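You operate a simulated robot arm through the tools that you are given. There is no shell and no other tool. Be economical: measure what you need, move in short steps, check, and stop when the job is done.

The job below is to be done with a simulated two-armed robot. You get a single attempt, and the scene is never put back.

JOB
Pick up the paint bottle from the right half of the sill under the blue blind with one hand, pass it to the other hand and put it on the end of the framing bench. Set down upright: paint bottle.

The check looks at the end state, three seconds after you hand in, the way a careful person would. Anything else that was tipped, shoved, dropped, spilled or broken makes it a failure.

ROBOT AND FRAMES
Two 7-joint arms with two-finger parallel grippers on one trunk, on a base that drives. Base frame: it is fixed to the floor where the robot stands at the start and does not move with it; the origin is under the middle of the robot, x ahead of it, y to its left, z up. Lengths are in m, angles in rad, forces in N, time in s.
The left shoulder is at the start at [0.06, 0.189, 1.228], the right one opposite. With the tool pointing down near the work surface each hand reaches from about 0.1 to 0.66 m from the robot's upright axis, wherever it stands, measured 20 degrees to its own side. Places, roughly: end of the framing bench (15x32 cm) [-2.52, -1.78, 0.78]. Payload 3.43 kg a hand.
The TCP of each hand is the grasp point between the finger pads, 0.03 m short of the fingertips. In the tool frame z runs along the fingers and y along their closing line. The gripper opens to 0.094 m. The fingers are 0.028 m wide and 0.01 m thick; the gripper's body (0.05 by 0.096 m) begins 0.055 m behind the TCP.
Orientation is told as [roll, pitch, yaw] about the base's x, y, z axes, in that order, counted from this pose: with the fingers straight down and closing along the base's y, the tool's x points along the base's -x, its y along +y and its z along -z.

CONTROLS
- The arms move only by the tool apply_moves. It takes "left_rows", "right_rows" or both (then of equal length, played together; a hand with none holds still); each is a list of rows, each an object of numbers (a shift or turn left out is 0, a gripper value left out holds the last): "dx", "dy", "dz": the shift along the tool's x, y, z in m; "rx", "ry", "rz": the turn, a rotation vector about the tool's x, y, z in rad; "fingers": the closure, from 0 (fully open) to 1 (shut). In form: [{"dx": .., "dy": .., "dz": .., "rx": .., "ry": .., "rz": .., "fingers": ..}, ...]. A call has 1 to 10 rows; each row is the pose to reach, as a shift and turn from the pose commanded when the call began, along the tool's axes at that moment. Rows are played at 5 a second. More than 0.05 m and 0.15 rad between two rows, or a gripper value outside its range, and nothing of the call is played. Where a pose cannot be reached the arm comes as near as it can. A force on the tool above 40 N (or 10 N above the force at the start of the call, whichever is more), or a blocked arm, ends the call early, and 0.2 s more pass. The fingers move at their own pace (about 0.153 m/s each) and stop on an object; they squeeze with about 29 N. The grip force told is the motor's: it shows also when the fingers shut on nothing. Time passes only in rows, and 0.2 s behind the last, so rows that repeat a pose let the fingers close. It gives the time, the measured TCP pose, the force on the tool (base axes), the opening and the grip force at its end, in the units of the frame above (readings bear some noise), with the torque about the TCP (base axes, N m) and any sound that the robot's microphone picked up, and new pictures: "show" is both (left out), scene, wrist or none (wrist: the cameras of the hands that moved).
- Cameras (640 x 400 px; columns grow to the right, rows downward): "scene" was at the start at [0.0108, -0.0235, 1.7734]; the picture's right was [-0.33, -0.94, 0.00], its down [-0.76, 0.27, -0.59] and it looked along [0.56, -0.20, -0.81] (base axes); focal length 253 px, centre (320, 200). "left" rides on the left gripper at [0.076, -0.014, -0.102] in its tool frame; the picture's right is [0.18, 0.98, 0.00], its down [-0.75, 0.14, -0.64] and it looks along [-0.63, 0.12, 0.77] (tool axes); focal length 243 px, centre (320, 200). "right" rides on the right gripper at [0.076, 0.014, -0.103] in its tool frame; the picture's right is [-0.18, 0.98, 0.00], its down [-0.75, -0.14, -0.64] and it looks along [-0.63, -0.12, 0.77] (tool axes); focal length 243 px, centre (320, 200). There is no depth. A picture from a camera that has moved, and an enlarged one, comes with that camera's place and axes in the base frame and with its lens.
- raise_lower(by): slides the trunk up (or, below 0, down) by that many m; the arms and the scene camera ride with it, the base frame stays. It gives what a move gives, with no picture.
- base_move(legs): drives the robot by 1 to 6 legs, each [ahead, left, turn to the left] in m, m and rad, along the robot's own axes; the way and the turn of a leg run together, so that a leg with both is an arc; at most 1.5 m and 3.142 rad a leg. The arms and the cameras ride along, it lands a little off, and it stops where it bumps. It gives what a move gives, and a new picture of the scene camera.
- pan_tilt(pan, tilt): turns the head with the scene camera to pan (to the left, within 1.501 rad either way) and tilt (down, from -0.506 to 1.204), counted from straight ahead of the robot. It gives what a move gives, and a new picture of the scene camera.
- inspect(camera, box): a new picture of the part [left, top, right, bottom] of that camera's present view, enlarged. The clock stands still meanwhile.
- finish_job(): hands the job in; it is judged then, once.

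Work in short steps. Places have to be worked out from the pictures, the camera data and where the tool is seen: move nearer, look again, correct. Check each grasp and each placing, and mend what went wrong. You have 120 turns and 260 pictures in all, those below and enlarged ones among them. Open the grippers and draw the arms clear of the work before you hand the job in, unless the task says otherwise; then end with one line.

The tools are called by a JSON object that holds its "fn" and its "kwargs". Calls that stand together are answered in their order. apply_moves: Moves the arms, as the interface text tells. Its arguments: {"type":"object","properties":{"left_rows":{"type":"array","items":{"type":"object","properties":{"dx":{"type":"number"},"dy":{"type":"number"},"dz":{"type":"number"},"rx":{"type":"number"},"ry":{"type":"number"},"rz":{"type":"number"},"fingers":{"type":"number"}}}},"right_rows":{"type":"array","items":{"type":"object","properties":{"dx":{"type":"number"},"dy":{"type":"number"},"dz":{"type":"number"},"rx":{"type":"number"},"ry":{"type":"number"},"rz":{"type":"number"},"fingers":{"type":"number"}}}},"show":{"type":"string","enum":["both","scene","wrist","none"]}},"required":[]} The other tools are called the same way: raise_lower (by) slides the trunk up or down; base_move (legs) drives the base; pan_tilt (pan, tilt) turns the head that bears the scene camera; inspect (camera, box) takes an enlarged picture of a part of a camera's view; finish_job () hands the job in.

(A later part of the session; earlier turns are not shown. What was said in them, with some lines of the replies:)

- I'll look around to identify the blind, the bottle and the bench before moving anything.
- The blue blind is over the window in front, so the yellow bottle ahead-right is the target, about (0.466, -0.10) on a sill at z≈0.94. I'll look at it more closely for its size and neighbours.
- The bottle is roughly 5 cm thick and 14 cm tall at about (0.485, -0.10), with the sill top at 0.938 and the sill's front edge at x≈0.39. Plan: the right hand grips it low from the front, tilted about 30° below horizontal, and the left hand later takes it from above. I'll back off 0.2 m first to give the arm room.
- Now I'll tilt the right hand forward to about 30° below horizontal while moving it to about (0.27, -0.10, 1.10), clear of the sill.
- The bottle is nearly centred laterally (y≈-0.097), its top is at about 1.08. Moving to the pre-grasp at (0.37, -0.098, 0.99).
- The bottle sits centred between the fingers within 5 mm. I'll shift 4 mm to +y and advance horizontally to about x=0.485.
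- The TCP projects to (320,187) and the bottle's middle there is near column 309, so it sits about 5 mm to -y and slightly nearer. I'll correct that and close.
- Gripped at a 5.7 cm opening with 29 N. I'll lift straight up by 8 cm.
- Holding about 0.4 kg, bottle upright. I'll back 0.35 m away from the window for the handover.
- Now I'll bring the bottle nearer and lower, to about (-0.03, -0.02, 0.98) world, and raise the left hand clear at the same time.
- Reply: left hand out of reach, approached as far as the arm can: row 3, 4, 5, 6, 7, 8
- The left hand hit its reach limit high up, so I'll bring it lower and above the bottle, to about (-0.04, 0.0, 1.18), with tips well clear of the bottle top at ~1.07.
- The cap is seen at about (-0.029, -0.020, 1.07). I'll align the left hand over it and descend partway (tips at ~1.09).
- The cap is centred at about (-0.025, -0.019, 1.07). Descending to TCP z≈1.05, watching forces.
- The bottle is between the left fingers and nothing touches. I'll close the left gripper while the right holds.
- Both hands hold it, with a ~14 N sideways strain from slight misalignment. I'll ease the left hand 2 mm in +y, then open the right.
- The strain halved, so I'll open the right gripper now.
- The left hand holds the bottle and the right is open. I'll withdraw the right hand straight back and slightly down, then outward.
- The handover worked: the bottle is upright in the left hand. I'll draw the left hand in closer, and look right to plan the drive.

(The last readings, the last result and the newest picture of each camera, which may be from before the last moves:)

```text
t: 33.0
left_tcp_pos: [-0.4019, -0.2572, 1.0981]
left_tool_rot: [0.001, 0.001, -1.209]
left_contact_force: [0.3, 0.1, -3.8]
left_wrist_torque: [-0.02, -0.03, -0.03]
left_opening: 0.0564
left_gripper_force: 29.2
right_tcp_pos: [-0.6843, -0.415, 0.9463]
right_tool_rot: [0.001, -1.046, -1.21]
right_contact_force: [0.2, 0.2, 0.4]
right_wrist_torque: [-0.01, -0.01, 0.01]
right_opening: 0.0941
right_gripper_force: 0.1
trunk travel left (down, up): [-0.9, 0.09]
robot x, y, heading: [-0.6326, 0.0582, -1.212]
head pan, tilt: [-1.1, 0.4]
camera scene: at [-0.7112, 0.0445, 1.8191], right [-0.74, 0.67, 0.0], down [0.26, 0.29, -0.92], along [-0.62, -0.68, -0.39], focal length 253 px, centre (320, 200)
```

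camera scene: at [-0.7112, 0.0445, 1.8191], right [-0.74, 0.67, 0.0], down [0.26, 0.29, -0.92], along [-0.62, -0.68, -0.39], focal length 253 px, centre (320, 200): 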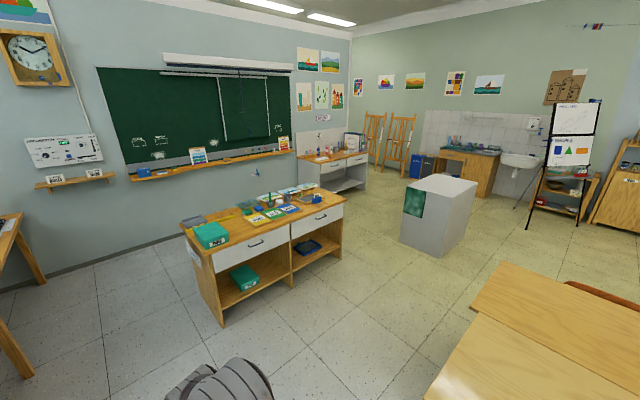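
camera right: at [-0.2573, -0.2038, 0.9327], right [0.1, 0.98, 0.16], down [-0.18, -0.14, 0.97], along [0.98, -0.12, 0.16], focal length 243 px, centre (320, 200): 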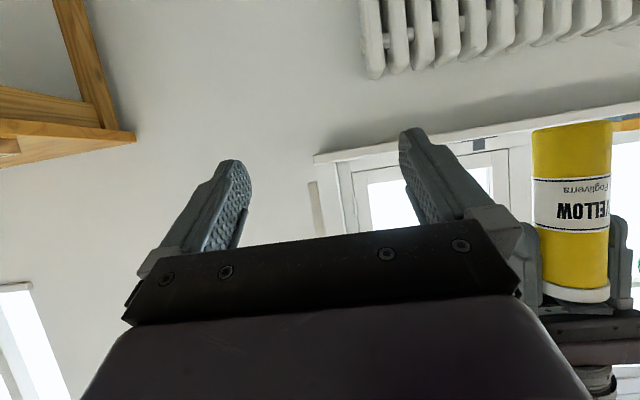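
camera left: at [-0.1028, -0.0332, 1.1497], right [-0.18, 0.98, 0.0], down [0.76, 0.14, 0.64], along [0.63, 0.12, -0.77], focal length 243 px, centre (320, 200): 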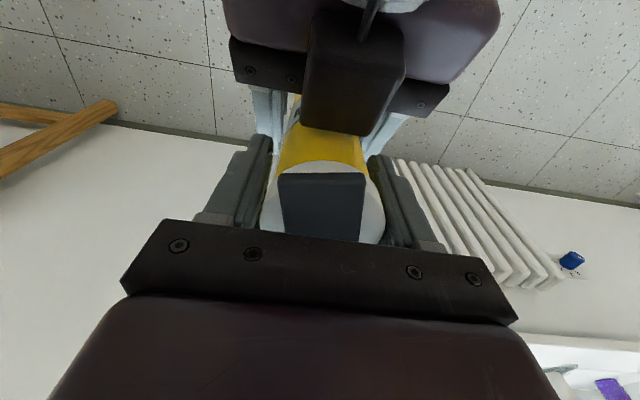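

The target place projects to about pixel (331,196), the right-hand end of the nearer worktable. I'll zoom in there.

{"fn": "inspect", "kwargs": {"camera": "scene", "box": [170, 150, 370, 275]}}

```text
3.20 times, centred on (270, 212) of scene
camera zoom: at [-0.7112, 0.0445, 1.8191], right [-0.74, 0.67, 0.0], down [0.26, 0.29, -0.92], along [-0.62, -0.68, -0.39], focal length 810 px, centre (480, 160)
```

zoom: 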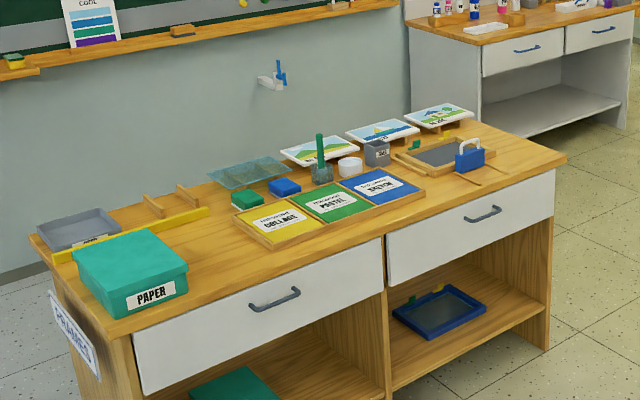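

The bench runs along x from about -1.09 to -2.58, with its front edge at y≈-1.6. The free strip is at its far (-x) end. I'll drive into the aisle, turn to face the bench (-y), and then strafe right along it.

{"fn": "base_move", "kwargs": {"legs": [[0.757, -0.572, 0], [0, 0, -0.359], [0, -0.8, 0]]}}

{"fn": "pan_tilt", "kwargs": {"pan": -0.7, "tilt": 0.5}}

```text
t: 42.9
left_tcp_pos: [-1.6152, -1.2188, 1.099]
left_tool_rot: [0.0, 0.0, -1.574]
left_contact_force: [0.2, -0.3, -4.2]
left_wrist_torque: [-0.05, 0.0, -0.03]
left_opening: 0.0559
left_gripper_force: 29.1
right_tcp_pos: [-1.935, -1.264, 0.948]
right_tool_rot: [-0.002, -1.045, -1.574]
right_contact_force: [0.7, 0.2, 0.0]
right_wrist_torque: [0.0, 0.01, 0.0]
right_opening: 0.094
right_gripper_force: 0.1
trunk travel left (down, up): [-0.9, 0.09]
robot x, y, heading: [-1.7111, -0.8417, -1.576]
head pan, tilt: [-1.1, 0.4]
camera scene: at [-1.7956, -0.8246, 1.8192], right [-0.45, 0.89, 0.0], down [0.35, 0.18, -0.92], along [-0.82, -0.41, -0.39], focal length 253 px, centre (320, 200)
```

scene: 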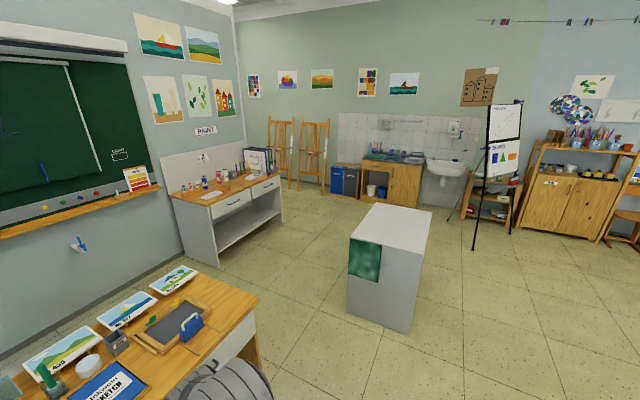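

```text
t: 43.8
left_tcp_pos: [-1.6133, -1.2192, 1.099]
left_tool_rot: [0.0, 0.0, -1.574]
left_contact_force: [0.4, 0.2, -4.5]
left_wrist_torque: [-0.04, 0.01, -0.01]
left_opening: 0.0556
left_gripper_force: 28.9
right_tcp_pos: [-1.9355, -1.2624, 0.9469]
right_tool_rot: [0.0, -1.044, -1.575]
right_contact_force: [0.0, 0.0, 0.1]
right_wrist_torque: [-0.01, 0.0, 0.02]
right_opening: 0.094
right_gripper_force: 0.0
trunk travel left (down, up): [-0.9, 0.09]
robot x, y, heading: [-1.7193, -0.8412, -1.568]
head pan, tilt: [-0.7, 0.499]
camera scene: at [-1.7727, -0.8522, 1.81], right [-0.76, 0.65, 0.0], down [0.31, 0.36, -0.88], along [-0.57, -0.67, -0.48], focal length 253 px, centre (320, 200)
```

scene: 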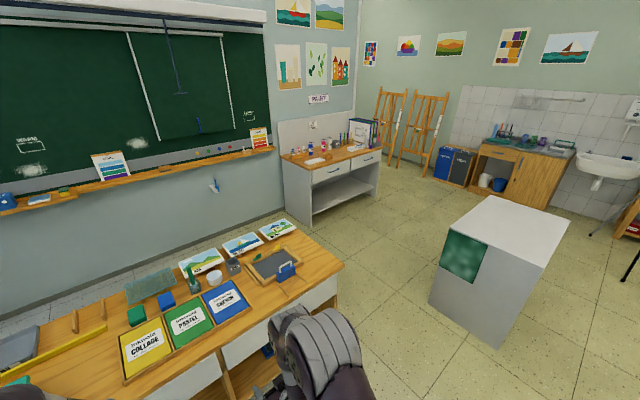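

The left opening drifted from 57 to 56 mm, so I'll check the bottle in the left grip and zoom in on the bench end.

{"fn": "inspect", "kwargs": {"camera": "left", "box": [160, 60, 480, 260]}}

{"fn": "inspect", "kwargs": {"camera": "scene", "box": [190, 200, 390, 325]}}

```text
2.00 times, centred on (320, 160) of left
camera zoom: at [-1.6295, -1.143, 1.1996], right [0.98, 0.18, 0.0], down [0.14, -0.75, 0.64], along [0.12, -0.63, -0.77], focal length 485 px, centre (320, 280)
```

zoom: 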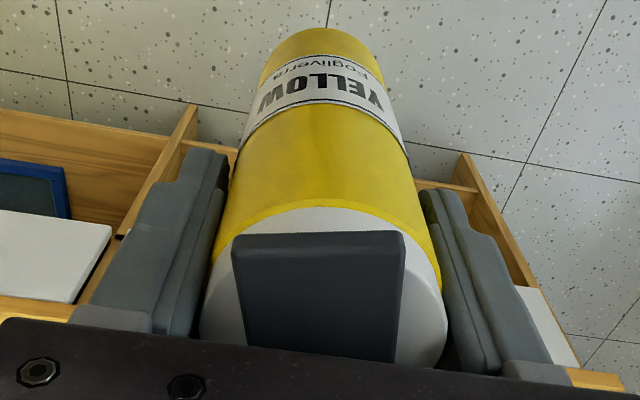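

```text
3.20 times, centred on (290, 262) of scene
camera zoom: at [-1.7727, -0.8522, 1.81], right [-0.76, 0.65, 0.0], down [0.31, 0.36, -0.88], along [-0.57, -0.67, -0.48], focal length 810 px, centre (416, 0)
```

zoom: 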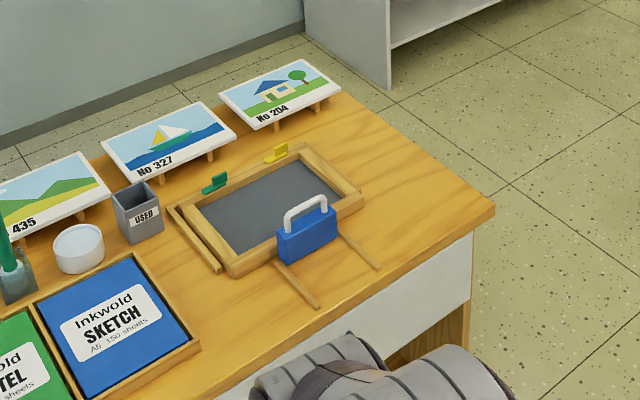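

The free strip at x from -2.44 to -2.59 is clear from y≈-1.62 to -1.93. I aim to set the bottle at (-2.52, -1.77), so I'll strafe right first and then go forward to stand at about (-2.67, -1.18).

{"fn": "base_move", "kwargs": {"legs": [[0, -0.954, 0], [0.2, 0, 0]]}}

{"fn": "pan_tilt", "kwargs": {"pan": 0.2, "tilt": 0.8}}

```text
t: 50.0
left_tcp_pos: [-2.5779, -1.4148, 1.0983]
left_tool_rot: [-0.001, 0.0, -1.579]
left_contact_force: [0.4, -0.4, -3.7]
left_wrist_torque: [-0.01, -0.01, 0.0]
left_opening: 0.0555
left_gripper_force: 29.4
right_tcp_pos: [-2.8982, -1.4595, 0.9474]
right_tool_rot: [0.0, -1.048, -1.577]
right_contact_force: [-0.7, 0.8, 0.9]
right_wrist_torque: [-0.01, 0.02, 0.02]
right_opening: 0.0943
right_gripper_force: 0.0
trunk travel left (down, up): [-0.9, 0.09]
robot x, y, heading: [-2.6761, -1.0394, -1.58]
head pan, tilt: [-0.7, 0.499]
camera scene: at [-2.7343, -1.0477, 1.81], right [-0.76, 0.65, 0.0], down [0.31, 0.36, -0.88], along [-0.57, -0.67, -0.48], focal length 253 px, centre (320, 200)
```

scene: 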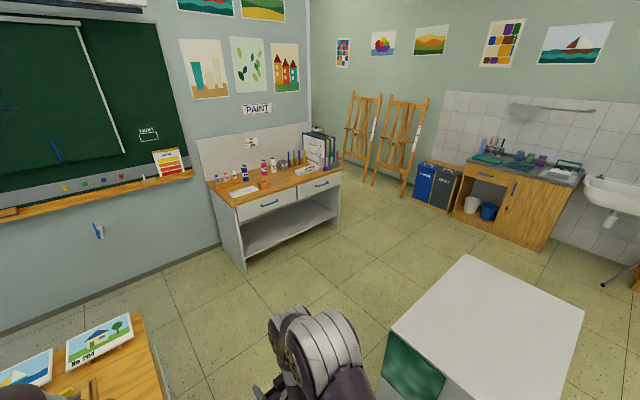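

```text
t: 51.2
left_tcp_pos: [-2.5774, -1.416, 1.0981]
left_tool_rot: [-0.001, 0.001, -1.578]
left_contact_force: [0.7, -0.8, -3.4]
left_wrist_torque: [-0.02, -0.03, 0.02]
left_opening: 0.0554
left_gripper_force: 29.3
right_tcp_pos: [-2.8977, -1.4605, 0.9469]
right_tool_rot: [0.0, -1.045, -1.577]
right_contact_force: [-0.2, -0.3, -0.6]
right_wrist_torque: [-0.03, 0.01, 0.0]
right_opening: 0.0939
right_gripper_force: 0.0
trunk travel left (down, up): [-0.9, 0.09]
robot x, y, heading: [-2.6801, -1.0398, -1.577]
head pan, tilt: [0.201, 0.799]
camera scene: at [-2.6598, -1.06, 1.784], right [-0.98, -0.19, 0.0], down [-0.14, 0.7, -0.7], along [0.13, -0.68, -0.72], focal length 253 px, centre (320, 200)
```

scene: 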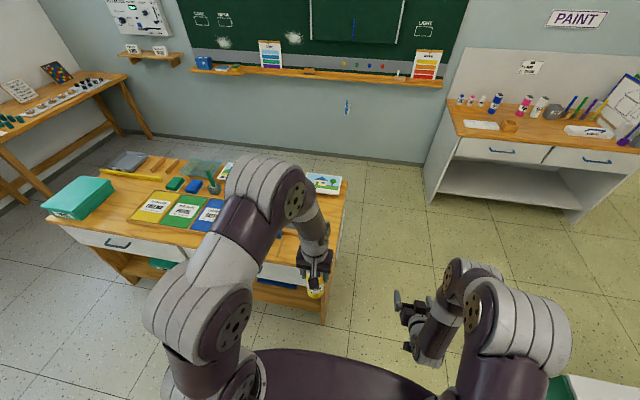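

Driving forward 0.15 m and then viewing from the left wrist.

{"fn": "base_move", "kwargs": {"legs": [[0.15, 0, 0]]}}

{"fn": "apply_moves", "kwargs": {"left_rows": [{"dx": -0.02}, {"dx": -0.04}, {"dx": -0.04}]}}

```text
t: 52.6
left_tcp_pos: [-2.5794, -1.5631, 1.0979]
left_tool_rot: [0.001, 0.002, -1.58]
left_contact_force: [-0.6, 0.7, -4.7]
left_wrist_torque: [-0.03, -0.01, 0.01]
left_opening: 0.0553
left_gripper_force: 29.0
right_tcp_pos: [-2.9001, -1.6076, 0.9475]
right_tool_rot: [0.0, -1.046, -1.58]
right_contact_force: [1.3, 0.7, 0.6]
right_wrist_torque: [0.0, -0.01, 0.02]
right_opening: 0.0941
right_gripper_force: 0.1
trunk travel left (down, up): [-0.9, 0.09]
robot x, y, heading: [-2.6786, -1.1878, -1.579]
head pan, tilt: [0.201, 0.799]
camera scene: at [-2.6608, -1.205, 1.7841], right [-0.98, -0.19, 0.0], down [-0.14, 0.7, -0.7], along [0.13, -0.69, -0.72], focal length 253 px, centre (320, 200)
```

scene: 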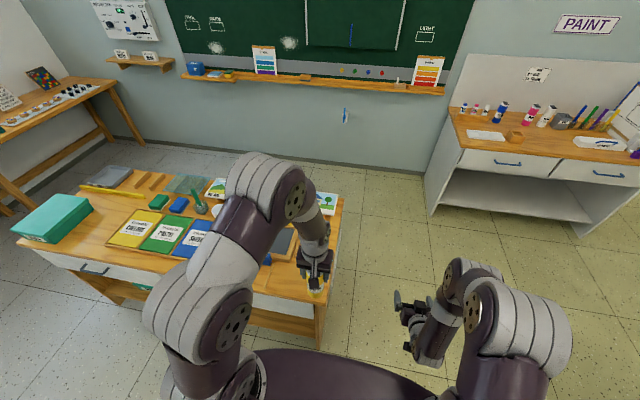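

```text
t: 53.4
left_tcp_pos: [-2.5792, -1.6059, 1.099]
left_tool_rot: [0.0, 0.002, -1.579]
left_contact_force: [0.0, 1.1, -4.3]
left_wrist_torque: [0.02, 0.01, -0.01]
left_opening: 0.0552
left_gripper_force: 28.7
right_tcp_pos: [-2.8994, -1.6092, 0.9475]
right_tool_rot: [0.001, -1.046, -1.579]
right_contact_force: [0.5, -0.2, 1.4]
right_wrist_torque: [-0.03, 0.01, 0.01]
right_opening: 0.0941
right_gripper_force: 0.0
trunk travel left (down, up): [-0.9, 0.09]
robot x, y, heading: [-2.6748, -1.1916, -1.582]
head pan, tilt: [0.201, 0.799]
camera scene: at [-2.6609, -1.2086, 1.784], right [-0.98, -0.19, 0.0], down [-0.14, 0.7, -0.7], along [0.13, -0.68, -0.72], focal length 253 px, centre (320, 200)
camera left: at [-2.5941, -1.53, 1.2001], right [0.98, 0.18, 0.0], down [0.13, -0.76, 0.64], along [0.11, -0.63, -0.77], focal length 243 px, centre (320, 200)
```

scene: 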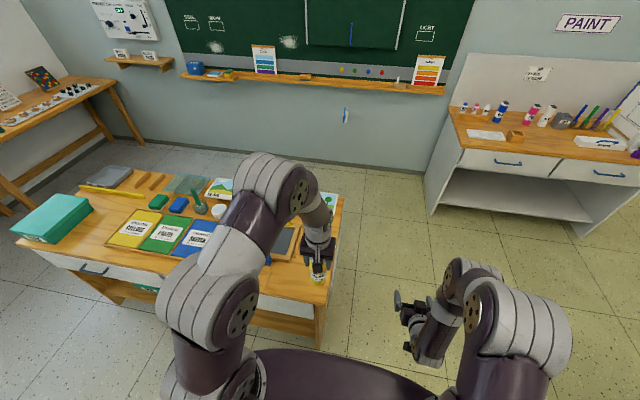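
left: 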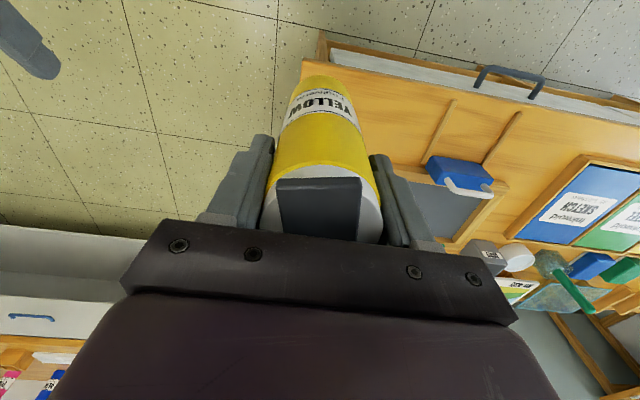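

The end strip is clear of other things. I'll move over (-2.515, -1.75) and come down to TCP z≈0.97.

{"fn": "apply_moves", "kwargs": {"left_rows": [{"dx": -0.036, "dy": 0.016}, {"dx": -0.072, "dy": 0.032}, {"dx": -0.108, "dy": 0.049}, {"dx": -0.144, "dy": 0.065}, {"dx": -0.144, "dy": 0.065, "dz": 0.035}, {"dx": -0.144, "dy": 0.065, "dz": 0.07}, {"dx": -0.144, "dy": 0.065, "dz": 0.105}, {"dx": -0.144, "dy": 0.065, "dz": 0.13}, {"dx": -0.144, "dy": 0.065, "dz": 0.13}]}}

```text
t: 55.4
left_tcp_pos: [-2.5149, -1.7494, 0.97]
left_tool_rot: [0.0, 0.001, -1.579]
left_contact_force: [0.6, 0.2, -3.9]
left_wrist_torque: [-0.04, -0.02, 0.01]
left_opening: 0.0548
left_gripper_force: 29.1
right_tcp_pos: [-2.9, -1.6087, 0.947]
right_tool_rot: [0.0, -1.045, -1.58]
right_contact_force: [1.1, 0.2, -0.1]
right_wrist_torque: [-0.02, -0.02, 0.0]
right_opening: 0.094
right_gripper_force: 0.1
trunk travel left (down, up): [-0.9, 0.09]
robot x, y, heading: [-2.6779, -1.1838, -1.579]
head pan, tilt: [0.201, 0.799]
camera scene: at [-2.6609, -1.2079, 1.784], right [-0.98, -0.19, 0.0], down [-0.14, 0.7, -0.7], along [0.13, -0.68, -0.72], focal length 253 px, centre (320, 200)
camera left: at [-2.529, -1.6742, 1.0703], right [0.98, 0.18, 0.0], down [0.13, -0.76, 0.64], along [0.11, -0.63, -0.77], focal length 243 px, centre (320, 200)
```

scene: 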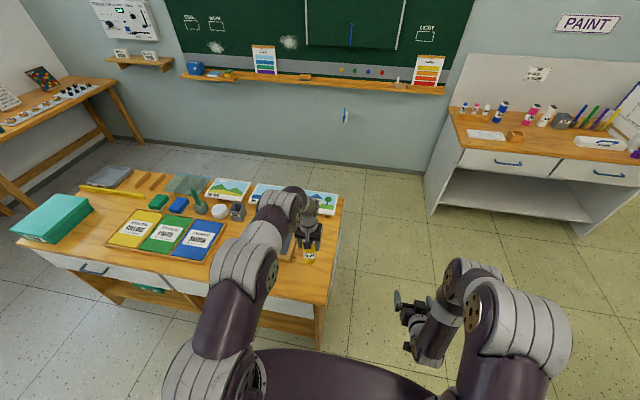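
left: 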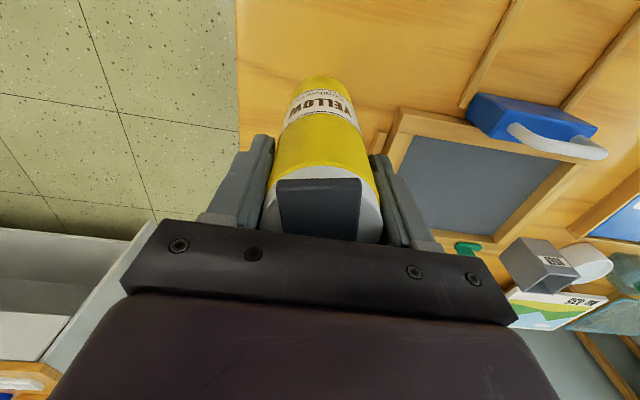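

The spot is good, so I'll lower to z≈0.91 and then go in small steps until contact.

{"fn": "apply_moves", "kwargs": {"left_rows": [{"dz": 0.03}, {"dz": 0.05}, {"dz": 0.058}, {"dz": 0.062}, {"dz": 0.066}, {"dz": 0.066}], "show": "wrist"}}

{"fn": "inspect", "kwargs": {"camera": "scene", "box": [250, 180, 360, 300]}}

```text
t: 56.8
left_tcp_pos: [-2.5153, -1.7495, 0.903]
left_tool_rot: [0.001, 0.002, -1.58]
left_contact_force: [0.2, 0.6, -3.0]
left_wrist_torque: [-0.01, 0.01, 0.02]
left_opening: 0.0549
left_gripper_force: 29.0
right_tcp_pos: [-2.899, -1.6087, 0.9471]
right_tool_rot: [-0.001, -1.045, -1.579]
right_contact_force: [0.3, 0.6, 0.0]
right_wrist_torque: [-0.01, -0.01, -0.01]
right_opening: 0.0942
right_gripper_force: 0.0
trunk travel left (down, up): [-0.9, 0.09]
robot x, y, heading: [-2.6782, -1.1904, -1.58]
head pan, tilt: [0.201, 0.799]
camera left: at [-2.5296, -1.6731, 1.0031], right [0.98, 0.18, 0.0], down [0.13, -0.76, 0.64], along [0.11, -0.63, -0.77], focal length 243 px, centre (320, 200)
```

left: 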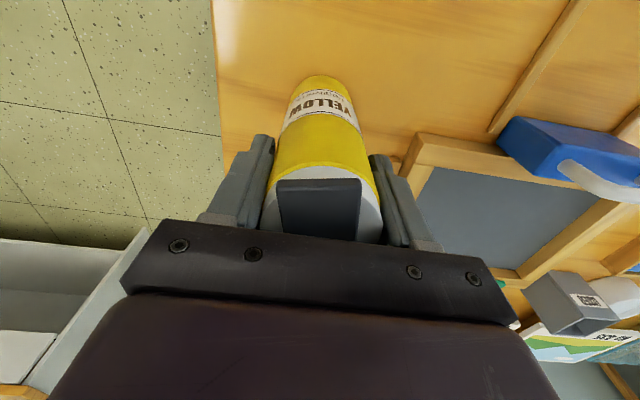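

```text
3.33 times, centred on (305, 240) of scene
camera zoom: at [-2.6608, -1.2083, 1.784], right [-0.98, -0.19, 0.0], down [-0.14, 0.7, -0.7], along [0.13, -0.68, -0.72], focal length 843 px, centre (370, 67)
```

zoom: 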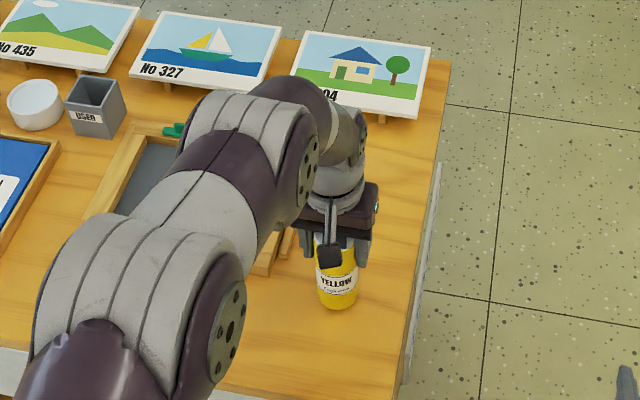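

Still airborne and close to the surface. I'll go down in 2 mm steps.

{"fn": "apply_moves", "kwargs": {"left_rows": [{"dz": 0.002}, {"dz": 0.004}, {"dz": 0.006}, {"dz": 0.006}], "show": "none"}}

```text
t: 57.8
left_tcp_pos: [-2.5157, -1.7492, 0.8956]
left_tool_rot: [-0.001, 0.002, -1.579]
left_contact_force: [0.2, 0.2, -3.8]
left_wrist_torque: [-0.01, -0.02, 0.01]
left_opening: 0.0546
left_gripper_force: 29.0
right_tcp_pos: [-2.8994, -1.6088, 0.9461]
right_tool_rot: [0.0, -1.046, -1.579]
right_contact_force: [0.1, -0.4, -0.3]
right_wrist_torque: [0.0, 0.01, 0.03]
right_opening: 0.0939
right_gripper_force: 0.0
trunk travel left (down, up): [-0.9, 0.09]
robot x, y, heading: [-2.6746, -1.1895, -1.581]
head pan, tilt: [0.201, 0.799]
```

No contact yet, so I'll continue.

{"fn": "apply_moves", "kwargs": {"left_rows": [{"dz": 0.002}, {"dz": 0.004}, {"dz": 0.006}, {"dz": 0.006}], "show": "wrist"}}

```text
t: 58.8
left_tcp_pos: [-2.5158, -1.7499, 0.8922]
left_tool_rot: [0.0, -0.002, -1.58]
left_contact_force: [0.8, 1.4, 11.6]
left_wrist_torque: [-0.2, -0.02, 0.05]
left_opening: 0.0546
left_gripper_force: 29.0
right_tcp_pos: [-2.8994, -1.6073, 0.9483]
right_tool_rot: [-0.002, -1.047, -1.579]
right_contact_force: [0.5, 0.4, -0.4]
right_wrist_torque: [0.03, 0.0, 0.01]
right_opening: 0.0941
right_gripper_force: 0.0
trunk travel left (down, up): [-0.9, 0.09]
robot x, y, heading: [-2.6806, -1.1886, -1.578]
head pan, tilt: [0.201, 0.799]
camera left: at [-2.5301, -1.6729, 0.9935], right [0.98, 0.18, 0.0], down [0.13, -0.75, 0.64], along [0.11, -0.63, -0.76], focal length 243 px, centre (320, 200)
```

left: 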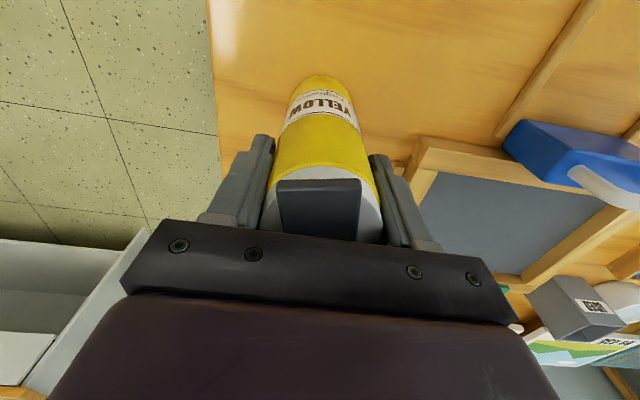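

Contact at about z=0.893 with 12 N. I'll ease up about 2 mm and then open slowly.

{"fn": "apply_moves", "kwargs": {"left_rows": [{"dz": -0.002}, {"dz": -0.0025}, {"dz": -0.0025, "fingers": 0.5}, {"dz": -0.0025, "fingers": 0.3}, {"dz": -0.0025, "fingers": 0}, {"dz": -0.0025, "fingers": 0}], "show": "wrist"}}

```text
t: 60.2
left_tcp_pos: [-2.515, -1.7479, 0.8939]
left_tool_rot: [0.001, 0.001, -1.578]
left_contact_force: [0.4, -1.0, -0.2]
left_wrist_torque: [-0.02, 0.0, 0.0]
left_opening: 0.0941
left_gripper_force: 0.0
right_tcp_pos: [-2.9, -1.6086, 0.9483]
right_tool_rot: [0.0, -1.046, -1.579]
right_contact_force: [-0.4, 0.4, -0.3]
right_wrist_torque: [0.02, 0.01, 0.02]
right_opening: 0.094
right_gripper_force: 0.0
trunk travel left (down, up): [-0.9, 0.09]
robot x, y, heading: [-2.6825, -1.1894, -1.577]
head pan, tilt: [0.201, 0.799]
camera left: at [-2.5295, -1.6733, 0.9939], right [0.98, 0.18, 0.0], down [0.13, -0.76, 0.64], along [0.11, -0.63, -0.77], focal length 243 px, centre (320, 200)
```

left: 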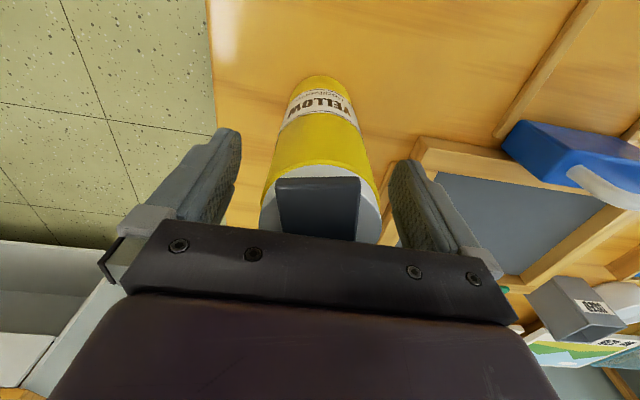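

The bottle is released and standing. I'll withdraw straight up, then back.

{"fn": "apply_moves", "kwargs": {"left_rows": [{"dz": -0.03}, {"dz": -0.065}, {"dz": -0.1}, {"dz": -0.135}, {"dz": -0.17}, {"dz": -0.18, "dx": 0.03}, {"dz": -0.18, "dx": 0.07}, {"dz": -0.18, "dx": 0.11}, {"dz": -0.18, "dx": 0.15}, {"dz": -0.18, "dx": 0.19}]}}

{"fn": "inspect", "kwargs": {"camera": "scene", "box": [200, 170, 360, 310]}}

```text
t: 62.4
left_tcp_pos: [-2.514, -1.558, 1.0735]
left_tool_rot: [-0.001, 0.001, -1.58]
left_contact_force: [1.1, 0.6, -0.7]
left_wrist_torque: [-0.01, -0.01, -0.05]
left_opening: 0.094
left_gripper_force: 0.0
right_tcp_pos: [-2.8998, -1.6067, 0.9476]
right_tool_rot: [0.0, -1.048, -1.579]
right_contact_force: [-0.2, 0.2, -0.2]
right_wrist_torque: [-0.02, -0.01, 0.02]
right_opening: 0.094
right_gripper_force: 0.1
trunk travel left (down, up): [-0.9, 0.09]
robot x, y, heading: [-2.6729, -1.1866, -1.579]
head pan, tilt: [0.201, 0.799]
camera scene: at [-2.6609, -1.2057, 1.784], right [-0.98, -0.19, 0.0], down [-0.14, 0.7, -0.7], along [0.13, -0.69, -0.72], focal length 253 px, centre (320, 200)
camera left: at [-2.5283, -1.4821, 1.1743], right [0.98, 0.18, 0.0], down [0.13, -0.75, 0.64], along [0.11, -0.63, -0.77], focal length 243 px, centre (320, 200)
```

scene: 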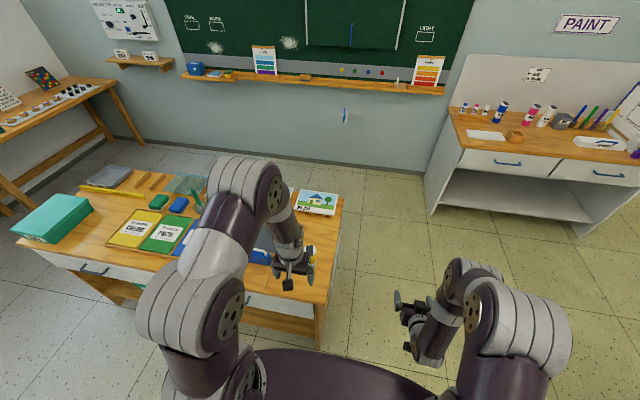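
left: 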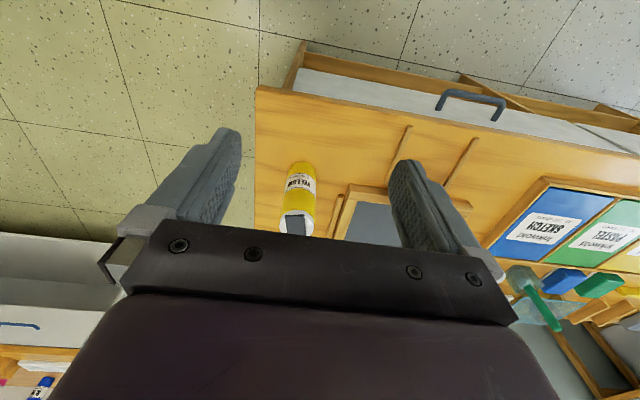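

```text
2.86 times, centred on (280, 240) of scene
camera zoom: at [-2.6609, -1.2057, 1.784], right [-0.98, -0.19, 0.0], down [-0.14, 0.7, -0.7], along [0.13, -0.69, -0.72], focal length 723 px, centre (434, 86)
```

zoom: 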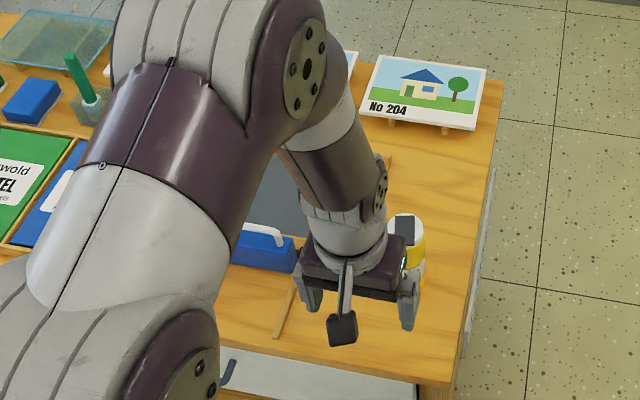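

The bottle stands upright on the bench end and the rest is undisturbed. I'll back the robot 0.3 m away and check once more.

{"fn": "base_move", "kwargs": {"legs": [[-0.25, 0, 0]]}}

{"fn": "inspect", "kwargs": {"camera": "scene", "box": [180, 130, 360, 260]}}

```text
t: 64.2
left_tcp_pos: [-2.5105, -1.3105, 1.0727]
left_tool_rot: [0.001, 0.002, -1.575]
left_contact_force: [0.1, 0.7, 0.1]
left_wrist_torque: [-0.03, 0.02, -0.01]
left_opening: 0.0942
left_gripper_force: 0.0
right_tcp_pos: [-2.8965, -1.3616, 0.9466]
right_tool_rot: [0.001, -1.046, -1.574]
right_contact_force: [0.0, -0.4, -0.4]
right_wrist_torque: [-0.03, 0.03, 0.04]
right_opening: 0.0939
right_gripper_force: 0.0
trunk travel left (down, up): [-0.9, 0.09]
robot x, y, heading: [-2.6757, -0.9421, -1.574]
head pan, tilt: [0.201, 0.799]
camera scene: at [-2.6595, -0.96, 1.784], right [-0.98, -0.2, 0.0], down [-0.14, 0.7, -0.7], along [0.14, -0.68, -0.72], focal length 253 px, centre (320, 200)
```

scene: 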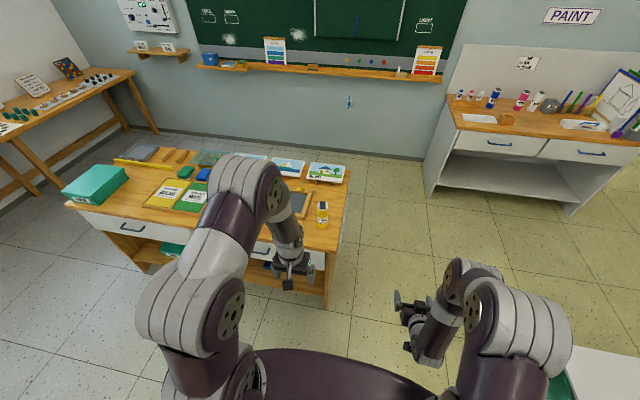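

```text
3.08 times, centred on (270, 195) of scene
camera zoom: at [-2.6595, -0.96, 1.784], right [-0.98, -0.2, 0.0], down [-0.14, 0.7, -0.7], along [0.14, -0.68, -0.72], focal length 778 px, centre (474, 215)
```

zoom: 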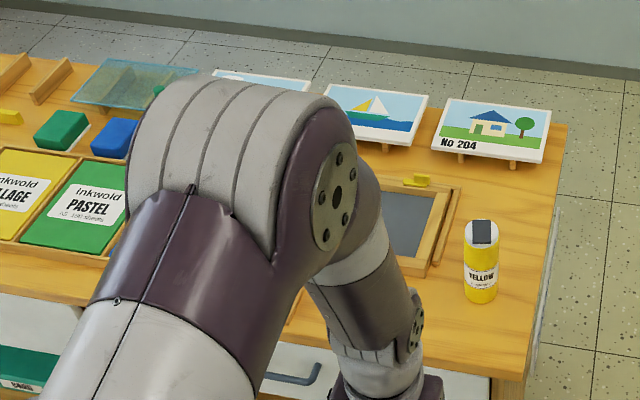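

The bottle stands upright on the end of the bench, both grippers are open and clear, and nothing else was moved. Handing in.

{"fn": "finish_job", "kwargs": {}}

```text
The job is handed in.
```

The yellow paint bottle was picked up by the right hand, passed to the left hand, and set upright on the end of the framing bench.
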